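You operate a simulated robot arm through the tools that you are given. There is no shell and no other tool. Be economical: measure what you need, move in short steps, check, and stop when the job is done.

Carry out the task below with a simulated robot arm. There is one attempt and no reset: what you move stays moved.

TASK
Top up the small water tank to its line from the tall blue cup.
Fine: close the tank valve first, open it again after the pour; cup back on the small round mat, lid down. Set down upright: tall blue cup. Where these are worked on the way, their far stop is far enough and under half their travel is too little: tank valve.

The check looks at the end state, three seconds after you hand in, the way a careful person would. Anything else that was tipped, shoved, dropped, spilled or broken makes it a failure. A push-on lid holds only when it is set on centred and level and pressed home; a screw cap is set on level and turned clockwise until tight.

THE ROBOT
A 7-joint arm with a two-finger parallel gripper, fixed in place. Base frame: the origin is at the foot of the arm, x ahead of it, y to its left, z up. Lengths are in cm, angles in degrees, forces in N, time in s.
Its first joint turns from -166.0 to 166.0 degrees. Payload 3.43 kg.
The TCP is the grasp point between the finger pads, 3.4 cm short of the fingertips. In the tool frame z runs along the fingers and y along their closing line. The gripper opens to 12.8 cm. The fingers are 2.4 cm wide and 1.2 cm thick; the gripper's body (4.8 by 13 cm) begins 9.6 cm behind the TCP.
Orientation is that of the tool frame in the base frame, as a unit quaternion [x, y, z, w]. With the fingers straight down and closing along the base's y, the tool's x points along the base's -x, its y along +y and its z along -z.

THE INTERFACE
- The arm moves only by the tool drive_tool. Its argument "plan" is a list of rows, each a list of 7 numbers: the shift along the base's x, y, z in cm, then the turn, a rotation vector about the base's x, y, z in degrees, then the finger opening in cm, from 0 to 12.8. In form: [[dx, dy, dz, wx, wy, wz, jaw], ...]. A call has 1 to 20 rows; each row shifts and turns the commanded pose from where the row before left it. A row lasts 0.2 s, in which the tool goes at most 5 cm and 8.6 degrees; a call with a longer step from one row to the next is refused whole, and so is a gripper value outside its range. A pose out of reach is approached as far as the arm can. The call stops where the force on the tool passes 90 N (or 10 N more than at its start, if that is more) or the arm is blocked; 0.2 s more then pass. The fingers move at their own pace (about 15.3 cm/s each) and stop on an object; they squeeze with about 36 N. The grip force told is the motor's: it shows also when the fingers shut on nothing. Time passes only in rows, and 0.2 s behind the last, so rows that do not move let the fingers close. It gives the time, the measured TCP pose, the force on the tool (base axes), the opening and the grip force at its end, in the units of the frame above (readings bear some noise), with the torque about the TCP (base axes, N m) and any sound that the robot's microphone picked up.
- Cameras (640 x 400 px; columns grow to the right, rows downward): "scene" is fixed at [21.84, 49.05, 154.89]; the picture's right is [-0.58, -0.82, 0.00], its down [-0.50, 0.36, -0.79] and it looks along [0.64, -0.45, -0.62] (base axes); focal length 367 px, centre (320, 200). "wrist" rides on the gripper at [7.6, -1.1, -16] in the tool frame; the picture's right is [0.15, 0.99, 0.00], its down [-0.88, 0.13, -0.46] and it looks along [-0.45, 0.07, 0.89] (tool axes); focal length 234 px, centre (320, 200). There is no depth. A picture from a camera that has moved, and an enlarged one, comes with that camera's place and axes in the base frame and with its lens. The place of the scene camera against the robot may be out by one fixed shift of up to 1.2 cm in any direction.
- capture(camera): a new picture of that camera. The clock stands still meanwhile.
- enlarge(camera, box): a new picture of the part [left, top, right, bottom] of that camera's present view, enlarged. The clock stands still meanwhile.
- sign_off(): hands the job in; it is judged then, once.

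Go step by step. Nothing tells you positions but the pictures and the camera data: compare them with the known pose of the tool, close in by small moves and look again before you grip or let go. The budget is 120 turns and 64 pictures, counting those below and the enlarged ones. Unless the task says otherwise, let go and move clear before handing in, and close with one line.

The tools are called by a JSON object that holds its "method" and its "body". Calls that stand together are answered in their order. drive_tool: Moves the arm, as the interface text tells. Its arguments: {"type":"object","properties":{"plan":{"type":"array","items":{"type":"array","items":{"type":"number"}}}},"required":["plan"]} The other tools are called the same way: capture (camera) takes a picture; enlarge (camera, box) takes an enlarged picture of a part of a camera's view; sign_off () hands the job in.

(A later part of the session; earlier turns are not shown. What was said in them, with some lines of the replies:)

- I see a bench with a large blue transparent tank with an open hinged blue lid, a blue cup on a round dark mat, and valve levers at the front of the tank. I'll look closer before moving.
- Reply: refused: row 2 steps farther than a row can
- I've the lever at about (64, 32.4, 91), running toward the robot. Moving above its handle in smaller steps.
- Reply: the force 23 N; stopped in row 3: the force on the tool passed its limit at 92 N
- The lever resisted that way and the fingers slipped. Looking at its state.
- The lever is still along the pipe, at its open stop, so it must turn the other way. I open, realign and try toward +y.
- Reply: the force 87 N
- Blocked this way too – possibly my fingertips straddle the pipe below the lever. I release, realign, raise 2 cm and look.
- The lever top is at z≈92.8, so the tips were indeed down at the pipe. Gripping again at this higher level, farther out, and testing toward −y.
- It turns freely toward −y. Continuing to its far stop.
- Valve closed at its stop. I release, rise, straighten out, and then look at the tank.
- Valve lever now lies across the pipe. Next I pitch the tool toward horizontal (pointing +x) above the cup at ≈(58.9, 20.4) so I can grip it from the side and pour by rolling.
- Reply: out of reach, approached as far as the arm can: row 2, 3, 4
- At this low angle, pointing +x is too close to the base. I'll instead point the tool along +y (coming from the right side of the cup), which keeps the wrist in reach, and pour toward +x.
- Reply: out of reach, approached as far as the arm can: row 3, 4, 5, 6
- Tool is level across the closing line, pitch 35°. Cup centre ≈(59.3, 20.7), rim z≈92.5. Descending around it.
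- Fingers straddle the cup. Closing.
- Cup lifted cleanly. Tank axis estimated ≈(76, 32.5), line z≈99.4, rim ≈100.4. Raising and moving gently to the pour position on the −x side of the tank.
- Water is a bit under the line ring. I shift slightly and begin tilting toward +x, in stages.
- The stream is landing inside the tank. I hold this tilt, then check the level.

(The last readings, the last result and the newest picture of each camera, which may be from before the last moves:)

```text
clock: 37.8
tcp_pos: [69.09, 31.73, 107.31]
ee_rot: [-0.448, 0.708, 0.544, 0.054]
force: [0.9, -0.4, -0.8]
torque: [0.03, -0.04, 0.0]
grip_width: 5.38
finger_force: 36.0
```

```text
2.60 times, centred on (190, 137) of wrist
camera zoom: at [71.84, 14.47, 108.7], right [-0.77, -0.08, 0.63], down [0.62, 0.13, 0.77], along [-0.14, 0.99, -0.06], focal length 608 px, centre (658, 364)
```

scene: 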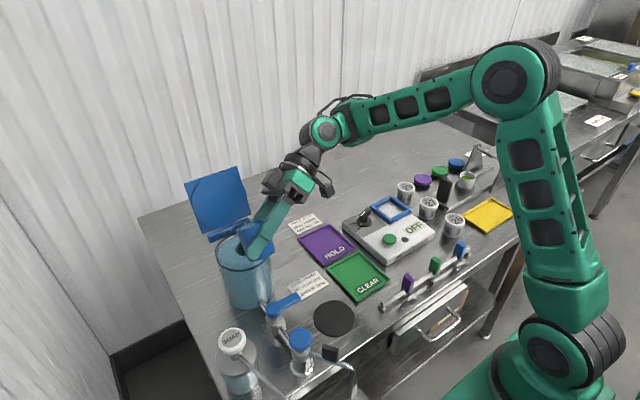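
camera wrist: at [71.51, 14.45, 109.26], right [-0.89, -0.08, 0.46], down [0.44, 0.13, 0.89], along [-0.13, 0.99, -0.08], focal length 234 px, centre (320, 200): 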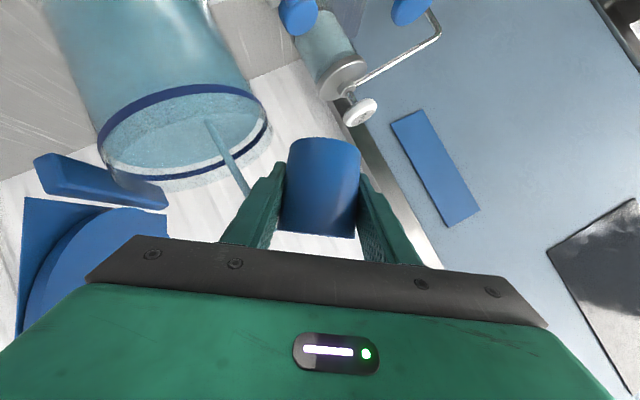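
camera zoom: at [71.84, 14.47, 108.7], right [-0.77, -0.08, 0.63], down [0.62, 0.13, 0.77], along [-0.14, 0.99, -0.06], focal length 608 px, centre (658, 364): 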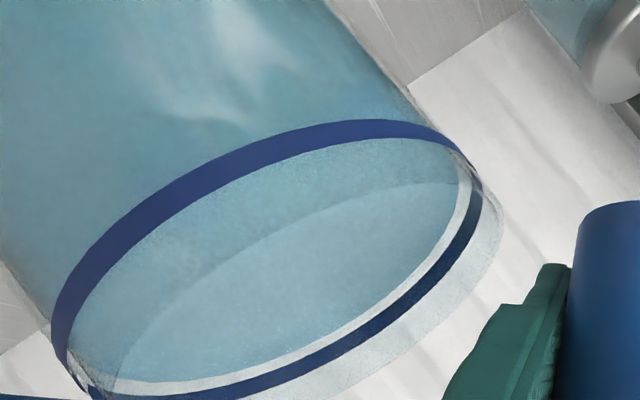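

{"method": "drive_tool", "body": {"plan": [[0, 0, 0, 0, 4, 0, 5], [0, 0, 0, 0, 4, 0, 5], [0, 0, 0, 0, 0, 0, 5], [0, 0, 0, 0, 0, 0, 5], [0, 0, 0, 0, 0, 0, 5], [0, 0, 0, 0, 0, 0, 5], [0, 0, 0, 0, 0, 0, 5]]}}

{"method": "enlarge", "body": {"camera": "wrist", "box": [80, 70, 300, 224]}}

```text
clock: 39.4
tcp_pos: [68.91, 31.82, 107.32]
ee_rot: [-0.408, 0.71, 0.573, 0.005]
force: [0.2, 0.4, -0.7]
torque: [-0.02, -0.04, -0.03]
grip_width: 5.36
finger_force: 35.9
```

```text
2.60 times, centred on (190, 147) of wrist
camera zoom: at [71.99, 14.45, 108.28], right [-0.68, -0.08, 0.73], down [0.72, 0.13, 0.68], along [-0.15, 0.99, -0.04], focal length 608 px, centre (658, 338)
```

zoom: 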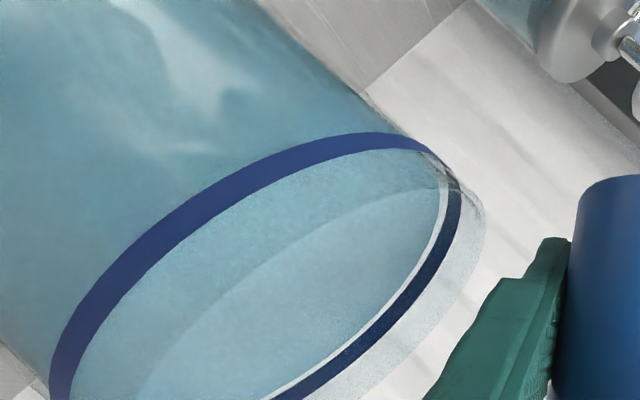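

{"method": "drive_tool", "body": {"plan": [[0, 0, 0, 0, 4, 0, 5], [0, 0, 0, 0, 3, 0, 5], [0, 0, 0, 0, 0, 0, 5], [0, 0, 0, 0, 0, 0, 5], [0, 0, 0, 0, 0, 0, 5], [0, 0, 0, 0, 0, 0, 5], [0, 0, 0, 0, 0, 0, 5]]}}

{"method": "enlarge", "body": {"camera": "wrist", "box": [80, 100, 300, 254]}}

{"method": "enlarge", "body": {"camera": "scene", "box": [200, 210, 300, 290]}}

```text
clock: 41.0
tcp_pos: [69.02, 31.85, 107.22]
ee_rot: [-0.373, 0.709, 0.597, -0.039]
force: [-0.2, -0.2, -1.3]
torque: [0.0, 0.0, 0.01]
grip_width: 5.39
finger_force: 36.2
```

```text
2.60 times, centred on (190, 177) of wrist
camera zoom: at [72.09, 14.46, 107.92], right [-0.58, -0.08, 0.81], down [0.8, 0.13, 0.59], along [-0.15, 0.99, -0.02], focal length 608 px, centre (658, 260)
```

zoom: 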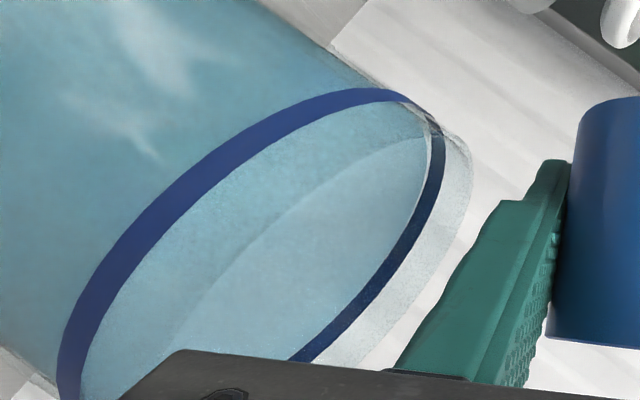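

```text
5.00 times, centred on (250, 250) of scene
camera zoom: at [21.84, 49.05, 154.89], right [-0.58, -0.82, 0.0], down [-0.5, 0.36, -0.79], along [0.64, -0.45, -0.62], focal length 1837 px, centre (670, -50)
```

zoom: 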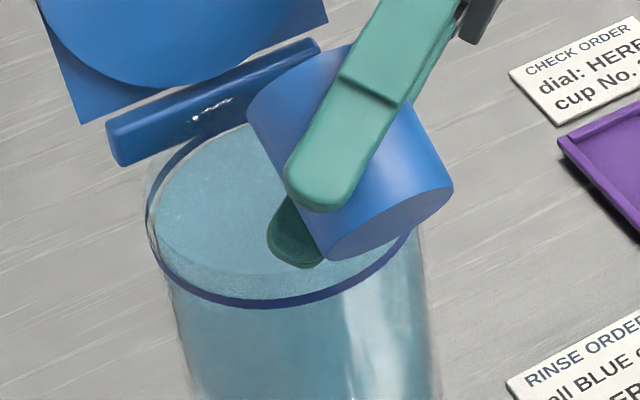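

{"method": "drive_tool", "body": {"plan": [[0, 0, 0, 0, 3, 0, 5], [0, 0, 0, 0, 3, 0, 5], [0, 0, 0, 0, 0, 0, 5], [0, 0, 0, 0, 0, 0, 5], [0, 0, 0, 0, 0, 0, 5], [0, 0, 0, 0, 0, 0, 5], [0, 0, 0, 0, 0, 0, 5]]}}

{"method": "enlarge", "body": {"camera": "wrist", "box": [100, 110, 260, 240]}}

```text
clock: 42.6
tcp_pos: [68.95, 31.74, 107.26]
ee_rot: [-0.341, 0.706, 0.616, -0.075]
force: [-0.4, 0.7, -1.4]
torque: [0.03, 0.05, -0.02]
grip_width: 5.4
finger_force: 35.6
```

```text
3.08 times, centred on (180, 175) of wrist
camera zoom: at [72.12, 14.45, 107.59], right [-0.5, -0.08, 0.87], down [0.85, 0.13, 0.5], along [-0.15, 0.99, 0.0], focal length 720 px, centre (751, 277)
```

zoom: 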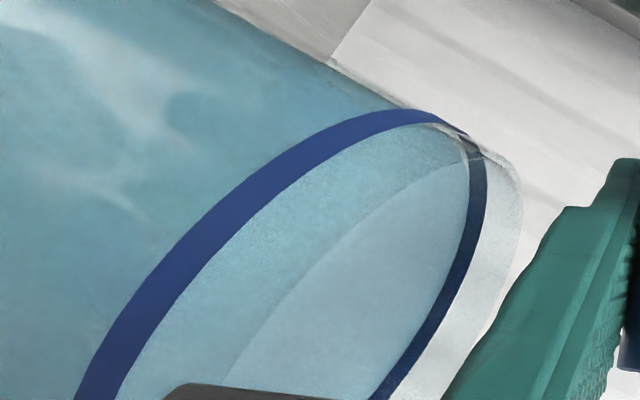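

{"method": "drive_tool", "body": {"plan": [[0, 0, 0, 0, 3, 0, 5], [0, 0, 0, 0, 2.5, 0, 5], [0, 0, 0, 0, 0, 0, 5], [0, 0, 0, 0, 0, 0, 5], [0, 0, 0, 0, 0, 0, 5], [0, 0, 0, 0, 0, 0, 5], [0, 0, 0, 0, 0, 0, 5]]}}

{"method": "enlarge", "body": {"camera": "wrist", "box": [130, 120, 250, 220]}}

```text
clock: 44.2
tcp_pos: [69.09, 31.8, 107.2]
ee_rot: [-0.311, 0.701, 0.632, -0.11]
force: [0.9, 1.2, -0.9]
torque: [0.02, 0.01, 0.06]
grip_width: 5.38
finger_force: 35.9
```

```text
4.00 times, centred on (190, 170) of wrist
camera zoom: at [72.15, 14.45, 107.28], right [-0.41, -0.08, 0.91], down [0.9, 0.13, 0.42], along [-0.15, 0.99, 0.01], focal length 937 px, centre (840, 320)
```

zoom: 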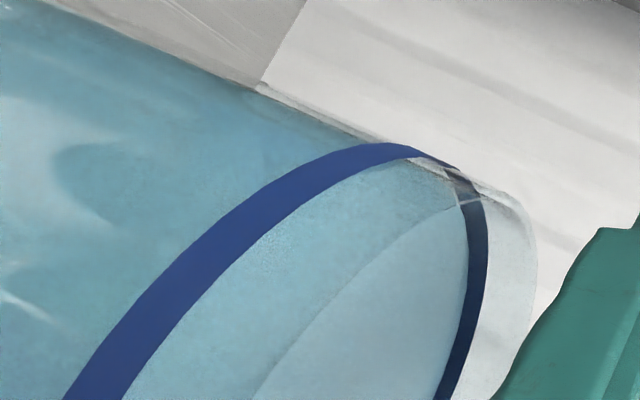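

The water surface now sits within the line band. I bring the cup back upright and check.

{"method": "drive_tool", "body": {"plan": [[0, 0, 0, 0, -8, 0, 5], [0, 0, 0, 0, -8, 0, 5], [0, 0, 0, 0, -8, 0, 5], [0, 0, 0, 0, -8, 0, 5], [0, 0, 0, 0, -8, 0, 5], [0, 0, 0, 0, -8, 0, 5], [0, 0, 0, 0, -8, 0, 5], [0, 0, 0, 0, -8, 0, 5], [0, 0, 0, 0, -8, 0, 5], [0, 0, 0, 0, -0.5, 0, 5], [0, 0, 0, 0, 0, 0, 5]]}}

{"method": "enlarge", "body": {"camera": "wrist", "box": [130, 10, 330, 150]}}

```text
clock: 46.6
tcp_pos: [69.02, 31.81, 107.25]
ee_rot: [-0.626, 0.629, 0.326, 0.326]
force: [0.3, -1.0, 0.3]
torque: [0.04, 0.01, -0.03]
grip_width: 5.37
finger_force: 36.1
```

```text
2.86 times, centred on (230, 80) of wrist
camera zoom: at [69.97, 14.46, 110.29], right [-0.99, -0.08, -0.12], down [-0.13, 0.13, 0.98], along [-0.06, 0.99, -0.14], focal length 669 px, centre (577, 543)
```

zoom: 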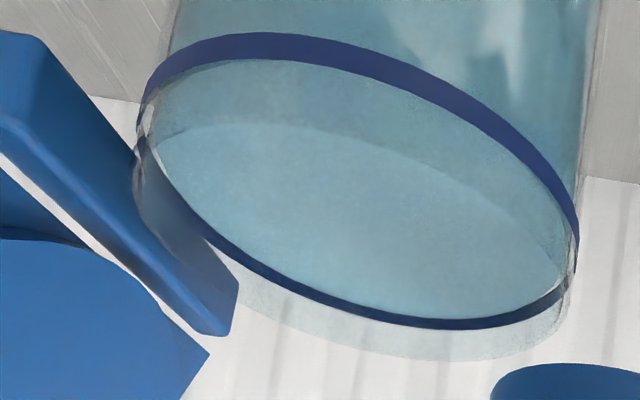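

Level is within the band. Returning the cup above the mat.

{"method": "drive_tool", "body": {"plan": [[-0.6, -0.6, 0, 0, 0, 0, 5], [-1.2, -1.3, 0, 0, 0, 0, 5], [-1.6, -1.7, 0, 0, 0, 0, 5], [-1.6, -1.7, 0, 0, 0, 0, 5], [-1.6, -1.7, 0, 0, 0, 0, 5], [-1.6, -1.7, -0.5, 0, 0, 0, 5], [-1.2, -1.3, -1, 0, 0, 0, 5], [-0.6, -0.6, -2, 0, 0, 0, 5], [-0.2, -0.2, -2.5, 0, 0, 0, 5], [0, 0, -2.5, 0, 0, 0, 5], [0, 0, -2.5, 0, 0, 0, 5], [0, 0, -2, 0, 0, 0, 5], [0, 0, -1.3, 0, 0, 0, 5], [0, 0, 0, 0, 0, 0, 5]]}}

{"method": "enlarge", "body": {"camera": "scene", "box": [260, 200, 420, 350]}}

```text
clock: 49.6
tcp_pos: [58.86, 21.1, 93.1]
ee_rot: [-0.625, 0.63, 0.326, 0.327]
force: [0.1, -0.2, -1.0]
torque: [0.01, 0.01, -0.02]
grip_width: 5.38
finger_force: 36.2
```

```text
2.67 times, centred on (340, 275) of scene
camera zoom: at [21.84, 49.05, 154.89], right [-0.58, -0.82, 0.0], down [-0.5, 0.36, -0.79], along [0.64, -0.45, -0.62], focal length 980 px, centre (267, 0)
```

zoom: 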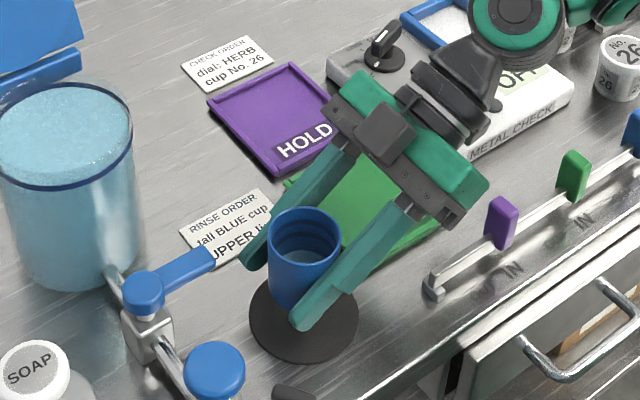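

Over the mat. Lowering to contact.

{"method": "drive_tool", "body": {"plan": [[0, 0, -1.2, 0, 0, 0, 5], [0, 0, -1.2, 0, 0, 0, 5], [0, 0, -0.6, 0, 0, 0, 5], [0, 0, -0.3, 0, 0, 0, 5], [0, 0, -0.2, 0, 0, 0, 5], [0, 0, 0, 0, 0, 0, 5]]}}

```text
clock: 51.0
tcp_pos: [58.74, 21.04, 89.45]
ee_rot: [-0.625, 0.63, 0.325, 0.327]
force: [0.6, -1.1, 5.3]
torque: [-0.05, 0.01, 0.01]
grip_width: 5.37
finger_force: 36.5
```

Contact (5 N up). Opening, then backing out upward.

{"method": "drive_tool", "body": {"plan": [[0, 0, 0, 0, 0, 0, 6], [0, 0, 0, 0, 0, 0, 7.5], [0, 0, 0, 0, 0, 0, 8.4], [0, 0, 0, 0, 0, 0, 8.4], [0, 0, 1.5, 0, 0, 0, 8.4], [0, 0, 2, 0, 0, 0, 8.4], [0, 0, 3, 0, 0, 0, 8.4], [0, 0, 4, 0, 0, 0, 8.4], [0, 0, 4, 0, 0, 0, 8.4], [0, 0, 0, 0, 0, 0, 8.4]]}}

{"method": "enlarge", "body": {"camera": "scene", "box": [180, 160, 400, 350]}}

```text
clock: 53.2
tcp_pos: [58.64, 21.04, 103.98]
ee_rot: [-0.625, 0.63, 0.326, 0.326]
force: [0.1, -0.4, 0.0]
torque: [0.0, 0.03, 0.01]
grip_width: 8.38
finger_force: 0.0
```

```text
2.11 times, centred on (290, 255) of scene
camera zoom: at [21.84, 49.05, 154.89], right [-0.58, -0.82, 0.0], down [-0.5, 0.36, -0.79], along [0.64, -0.45, -0.62], focal length 774 px, centre (383, 84)
```

zoom: 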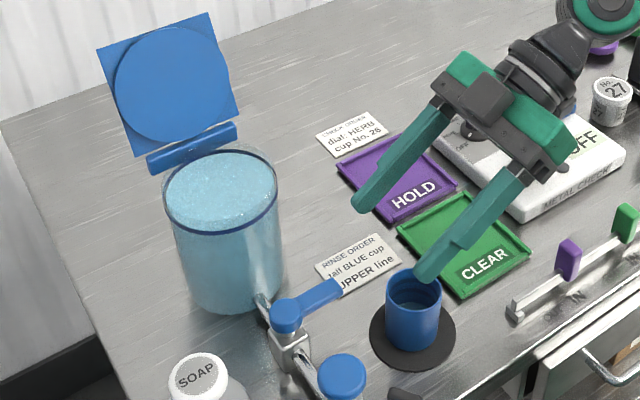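

Cup is standing on the mat. Now straightening the tool down (closing along x) over the valve lever.

{"method": "drive_tool", "body": {"plan": [[0.8, 1, 0, -8, 0, 0, 5], [0.8, 1, 0, -8, 0, 0, 5], [0.8, 1, 0, -8, 0, 0, 5], [0.8, 1, 0, -8, 0, 0, 5], [0.8, 1, 0, -8, 0, 0, 5], [0.8, 1, 0, -8, 0, 0, 5], [0.5, 0.6, 0, -7, 0, 0, 5], [0, 0, -2, 0, 0, 0, 5], [0, 0, 0, 0, 0, 0, 5]]}}

{"method": "capture", "body": {"camera": "wrist"}}

```text
clock: 55.2
tcp_pos: [64.1, 27.48, 101.99]
ee_rot: [-0.705, 0.709, -0.002, 0.002]
force: [0.1, -0.1, -0.1]
torque: [0.01, 0.0, -0.01]
grip_width: 5.01
finger_force: 0.0
```

```text
12 pictures are left
camera wrist: at [65.12, 20.1, 118.05], right [-0.99, -0.14, 0.0], down [-0.13, 0.88, 0.45], along [-0.06, 0.45, -0.89], focal length 234 px, centre (320, 200)
```

wrist: 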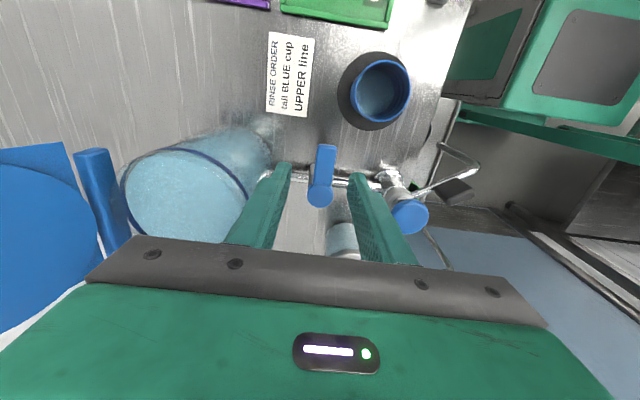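

{"method": "drive_tool", "body": {"plan": [[-0.35, 0.1, -3, 0, 0, 0, 5], [0, 0, -3, 0, 0, 0, 5], [0, 0, -2.5, 0, 0, 0, 5], [0, 0, 0, 0, 0, 0, 2.6], [0, 0, 0, 0, 0, 0, 2.6]]}}

```text
clock: 56.4
tcp_pos: [63.75, 27.63, 93.46]
ee_rot: [-0.705, 0.709, -0.002, 0.001]
force: [-1.5, -0.3, -0.9]
torque: [-0.01, 0.0, 0.03]
grip_width: 2.73
finger_force: 0.6
```

{"method": "drive_tool", "body": {"plan": [[-0.56, 0.04, 0, 0, 0, -7.5, 2.6], [-0.55, 0.11, 0, 0, 0, -7.5, 2.6], [-0.53, 0.18, 0, 0, 0, -7.5, 2.6], [-0.5, 0.25, 0, 0, 0, -7.5, 2.6], [-0.47, 0.31, 0, 0, 0, -7.5, 2.6], [-0.42, 0.37, 0, 0, 0, -7.5, 2.6], [-0.37, 0.42, 0, 0, 0, -7.5, 2.6], [-0.31, 0.47, 0, 0, 0, -7.5, 2.6], [-0.25, 0.5, 0, 0, 0, -7.5, 2.6], [-0.18, 0.53, 0, 0, 0, -7.5, 2.6], [-0.11, 0.56, 0, 0, 0, -7.5, 2.6], [-0.04, 0.56, 0, 0, 0, -7.5, 2.6], [0, 0.3, 0, 0, 0, -3, 2.6]]}}

{"method": "enlarge", "body": {"camera": "scene", "box": [200, 250, 360, 370]}}

```text
clock: 59.2
tcp_pos: [59.55, 32.34, 93.36]
ee_rot: [0.03, 1.0, -0.002, 0.0]
force: [0.7, -5.4, -0.7]
torque: [0.03, -0.08, 0.07]
grip_width: 2.85
finger_force: 2.4
```

```text
3.33 times, centred on (280, 310) of scene
camera zoom: at [21.84, 49.05, 154.89], right [-0.58, -0.82, 0.0], down [-0.5, 0.36, -0.79], along [0.64, -0.45, -0.62], focal length 1225 px, centre (453, -167)
```

zoom: 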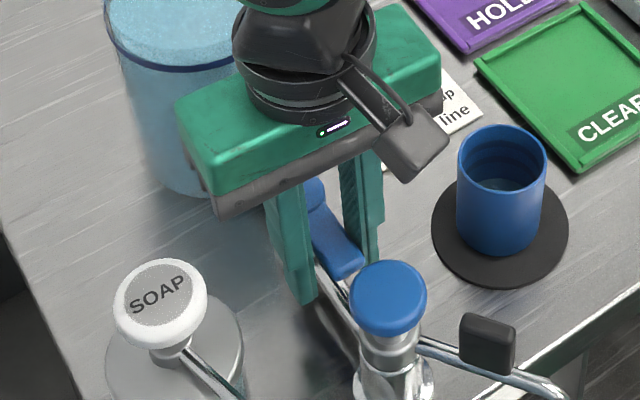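

Valve is open again at its stop. Releasing, rising, then closing fingers and going over behind the tank lid.

{"method": "drive_tool", "body": {"plan": [[0, -0.2, 0, 0, 0, 0, 5], [0, 0, 0, 0, 0, 0, 5], [0, 0, 4, 0, 0, 0, 5], [0, 0, 4.5, 0, 0, 0, 3], [0, 0, 4.5, 0, 0, 0, 0.5], [0, 0, 4.5, 0, 0, 0, 0], [0, 0, 4.5, 0, 0, 0, 0], [0, 0, 4.5, 0, 0, 0, 0], [3, 0, 3, 0, 0, 0, 0], [4, 0, 2, 0, 0, 0, 0], [4.5, 0, 0, 0, 0, 0, 0], [4.5, 0, 0, 0, 0, 0, 0], [0, 0, 0, 0, 0, 0, 0]]}}

{"method": "capture", "body": {"camera": "wrist"}}

```text
clock: 62.0
tcp_pos: [75.61, 32.02, 125.18]
ee_rot: [0.029, 1.0, -0.003, -0.002]
force: [0.3, 0.2, -0.7]
torque: [0.0, -0.04, 0.03]
grip_width: 0.0
finger_force: 32.6
```

```text
10 pictures are left
camera wrist: at [68.04, 31.46, 141.14], right [-0.09, 1.0, 0.0], down [0.89, 0.08, 0.45], along [0.45, 0.04, -0.89], focal length 234 px, centre (320, 200)
```

wrist: 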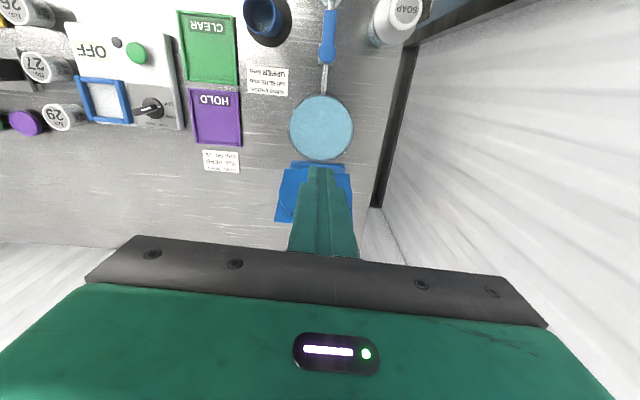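

{"method": "drive_tool", "body": {"plan": [[4, 0, 0, 0, 0, 0, 0], [4, 0.2, 0, 0, 0, 0, 0], [4, 0.2, 0, 0, 0, 0, 0], [2.3, 0, 0, 0, 0, 0, 0], [0, 0, 0, 0, 0, 0, 0]]}}

{"method": "enlarge", "body": {"camera": "scene", "box": [130, 80, 330, 270]}}

```text
clock: 62.3
tcp_pos: [75.9, 32.22, 126.81]
ee_rot: [0.03, 0.999, 0.004, 0.016]
force: [-1.8, -1.0, 1.3]
torque: [0.09, -0.14, 0.01]
grip_width: 0.02
finger_force: 32.5
stopped in row 1: the force on the tool passed its limit at 208 N (the readings are from after the stop); the commanded pose is now the measured one
```

```text
2.11 times, centred on (230, 175) of scene
camera zoom: at [21.84, 49.05, 154.89], right [-0.58, -0.82, 0.0], down [-0.5, 0.36, -0.79], along [0.64, -0.45, -0.62], focal length 774 px, centre (510, 253)
```

zoom: 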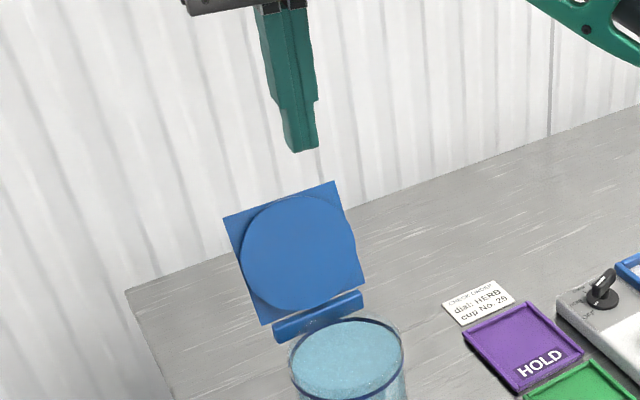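

Something touched while moving +x; the lid is unmoved. Viewing the full arm.

{"method": "capture", "body": {"camera": "scene"}}

```text
8 pictures are left
```

scene: 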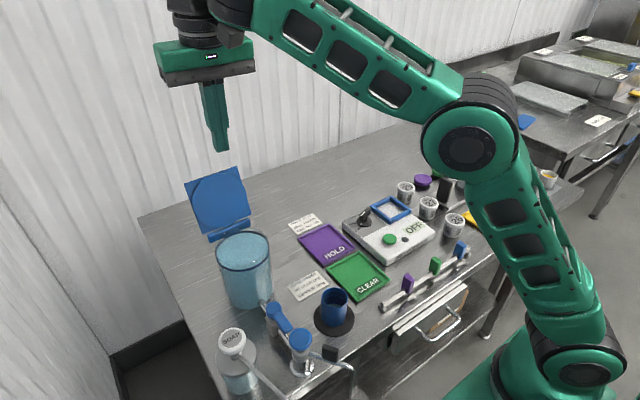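

Hand/wrist probably touched the side wall. I'll use the earlier pose instead (tool pointing +y from the right) to reach behind the lid. First retreating and yawing.

{"method": "drive_tool", "body": {"plan": [[-3, -2, 0, 0, 0, 0, 0], [-3, -3.5, -1, 0, 0, 0, 0], [-1, -4, -1, 0, 0, 0, 0], [0, -4, -1, 0, 0, 8, 0], [0, 0, 0, 0, 0, 8, 0], [0, 0, 0, 0, 0, 8, 0], [0, 0, 0, 0, 0, 8, 0], [0, 0, 0, 0, 0, 8, 0], [0, 0, 0, 0, 0, 8, 0], [0, 0, 0, 0, 0, 8, 0], [0, 0, 0, 0, 0, 8, 0], [0, 0, 0, 0, 0, 8, 0], [0, 0, 0, 0, 0, 8, 0], [0, 0, 0, 0, 0, 8, 0], [0, 0, 0, 0, 0, 5, 0], [0, 0, 0, 0, 0, 0, 0]]}}

```text
clock: 65.7
tcp_pos: [69.31, 18.92, 123.09]
ee_rot: [-0.705, 0.709, 0.011, 0.006]
force: [-0.2, 0.4, 0.1]
torque: [0.02, 0.02, -0.02]
grip_width: 0.0
finger_force: 32.9
```

{"method": "drive_tool", "body": {"plan": [[1, 0, 0, 7.5, 0, 0, 0], [1.5, -0.5, 0, 7.5, 0, 0, 0], [2, -0.5, -1, 7.5, 0, 0, 0], [2.5, -0.5, -1, 7.5, 0, 0, 0], [2.5, -0.5, -1, 7.5, 0, 0, 0], [3, -0.5, -2, 7.5, 0, 0, 0], [3, -0.5, -2, 7.5, 0, 0, 0], [3, 0, -2, 7.5, 0, 0, 0], [2, 0, -2, 0, 0, 0, 0], [0, 0, -2, 0, 0, 0, 0], [0, 0, 0, 0, 0, 0, 0]]}}

{"method": "capture", "body": {"camera": "wrist"}}

```text
clock: 68.1
tcp_pos: [90.13, 15.96, 110.2]
ee_rot: [-0.607, 0.608, 0.366, 0.357]
force: [-1.1, 0.5, 0.2]
torque: [-0.01, 0.01, 0.0]
grip_width: 0.0
finger_force: 33.5
```

```text
7 pictures are left
camera wrist: at [91.22, -1.64, 111.11], right [-0.99, -0.07, -0.12], down [-0.12, 0.02, 0.99], along [-0.07, 1.0, -0.03], focal length 234 px, centre (320, 200)
```

wrist: 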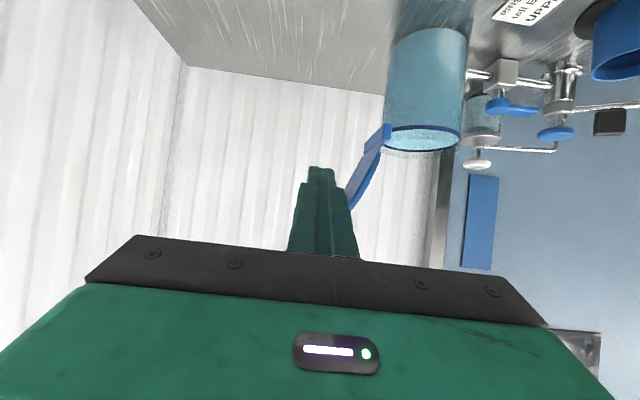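

Edge-on view of the lid: hinge ≈(82.7, 102), leaning back to ≈(86, 111). Fingers at x=90 clear behind it. Sliding in along +y, then up to contact.

{"method": "drive_tool", "body": {"plan": [[0, 3, 0, 0, 0, 0, 0], [0, 3.5, 0, 0, 0, 0, 0], [0, 3.5, 0, 0, 0, 0, 0], [0, 3, 0, 0, 0, 0, 0], [0, 0, 0.2, 0, 0, 0, 0], [-1.5, 0, 0, 0, 0, 0, 0], [-1.2, 0, 0, 0, 0, 0, 0], [-1, 0, 0.2, 0, 0, 0, 0], [-1, 0, 0.2, 0, 0, 0, 0], [-1, 0, 0.2, 0, 0, 0, 0], [-1, 0, 0.1, 0, 0, 0, 0]]}}

{"method": "capture", "body": {"camera": "scene"}}

```text
clock: 70.5
tcp_pos: [83.4, 28.88, 111.05]
ee_rot: [-0.605, 0.61, 0.365, 0.359]
force: [0.6, -0.6, -0.9]
torque: [0.06, 0.03, -0.01]
grip_width: 0.01
finger_force: 32.5
```

```text
6 pictures are left
```

scene: 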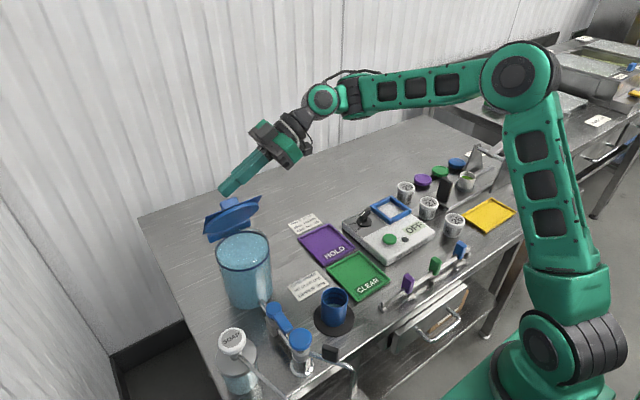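

The lid is coming over. Continuing the arc down.

{"method": "drive_tool", "body": {"plan": [[-1.2, 0, 0, 0, 0, 0, 0], [-1.2, 0, -0.1, 0, 0, 0, 0], [-1.3, 0, -0.2, 0, 0, 0, 0], [-1.2, 0, -0.7, 0, 0, 0, 0], [-1.2, 0, -0.8, 0, 0, 0, 0], [-1, 0, -0.9, 0, 0, 0, 0], [-0.8, 0, -1.2, 0, 0, 0, 0], [-0.5, 0, -1.1, 0, 0, 0, 0], [0, 0, 0, 0, 0, 0, 0]]}}

{"method": "enlarge", "body": {"camera": "scene", "box": [180, 160, 320, 300]}}

```text
clock: 72.5
tcp_pos: [74.93, 28.85, 106.03]
ee_rot: [-0.606, 0.61, 0.365, 0.358]
force: [0.4, 0.7, 0.6]
torque: [-0.02, 0.02, -0.01]
grip_width: 0.0
finger_force: 32.8
```

```text
2.86 times, centred on (250, 230) of scene
camera zoom: at [21.84, 49.05, 154.89], right [-0.58, -0.82, 0.0], down [-0.5, 0.36, -0.79], along [0.64, -0.45, -0.62], focal length 1050 px, centre (520, 114)
```

zoom: 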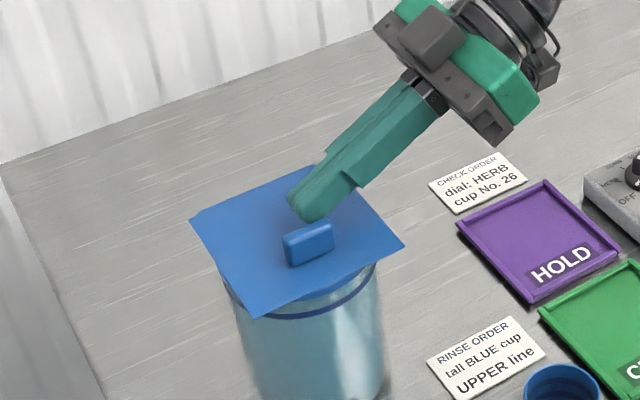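

The lid is down on the tank. A gentle press to confirm it's seated.

{"method": "drive_tool", "body": {"plan": [[0.5, 0, -0.5, 0, 0, 0, 0], [0, 0, -0.5, 0, 0, 0, 0], [0, 0, -0.3, 0, 0, 0, 0], [0, 0, -0.3, 0, 0, 0, 0]]}}

```text
clock: 73.5
tcp_pos: [75.45, 28.98, 104.69]
ee_rot: [-0.606, 0.608, 0.365, 0.361]
force: [1.0, -8.5, 24.4]
torque: [0.31, -0.1, 0.02]
grip_width: 0.0
finger_force: 33.4
```

Pressed with about 24 N against a firm stop: seated. Retreating up and back, then a final check.

{"method": "drive_tool", "body": {"plan": [[0, 0, 1.5, 0, 0, 0, 0], [0, -1, 3, 0, 0, 0, 0], [0, -3, 3.5, 0, 0, 0, 0], [0, -4, 2.5, 0, 0, 0, 0], [0, -4, 2, 0, 0, 0, 0], [0, -4, 1, 0, 0, 0, 0], [0, 0, 0, 0, 0, 0, 0]]}}

{"method": "enlarge", "body": {"camera": "scene", "box": [190, 190, 390, 370]}}

{"method": "capture", "body": {"camera": "wrist"}}

```text
clock: 75.1
tcp_pos: [75.42, 12.78, 117.96]
ee_rot: [-0.606, 0.609, 0.365, 0.359]
force: [-0.3, 0.7, -0.5]
torque: [-0.01, 0.0, 0.0]
grip_width: 0.03
finger_force: 33.1
```

```text
2.22 times, centred on (290, 280) of scene
camera zoom: at [21.84, 49.05, 154.89], right [-0.58, -0.82, 0.0], down [-0.5, 0.36, -0.79], along [0.64, -0.45, -0.62], focal length 816 px, centre (387, 22)
```

zoom: 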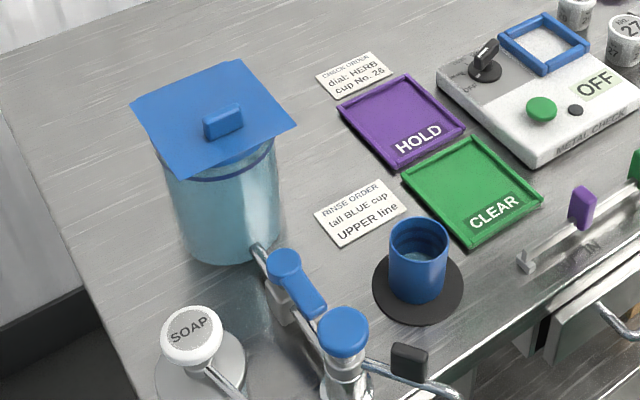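

```text
3 pictures are left
camera wrist: at [76.53, -4.74, 118.94], right [-0.99, -0.07, -0.12], down [-0.12, 0.02, 0.99], along [-0.07, 1.0, -0.03], focal length 234 px, centre (320, 200)
```

wrist: 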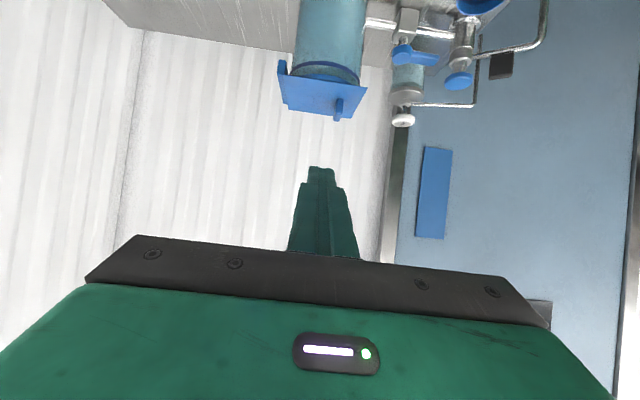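

Cup on the mat, lever along the pipe, lid flat. One last look at the water line.

{"method": "enlarge", "body": {"camera": "wrist", "box": [270, 20, 390, 130]}}

```text
3.64 times, centred on (330, 75) of wrist
camera zoom: at [76.53, -4.74, 118.94], right [-0.99, -0.07, -0.12], down [-0.12, 0.02, 0.99], along [-0.07, 1.0, -0.03], focal length 852 px, centre (284, 654)
```

zoom: 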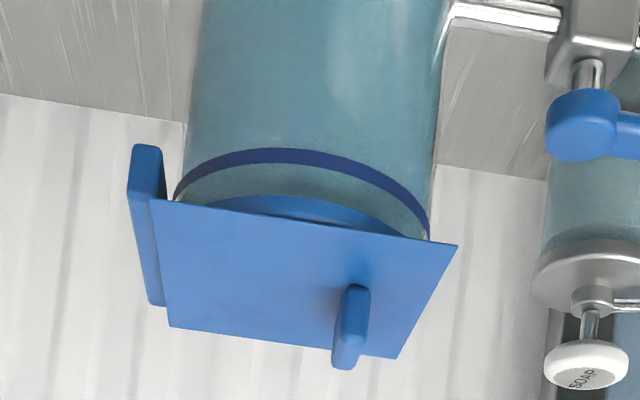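

The water stands at the line, the lid is down, the valve is open, and the cup is upright on its mat. Handing in.

{"method": "sign_off", "body": {}}

```text
The job is handed in.
```

I filled the tank to its upper line from the tall blue cup. The valve was closed for the pour and is open again, the cup is upright on the mat, and the lid is pressed down. On the way the arm took one hard bump, probably against the side wall, and nothing on the bench moved.
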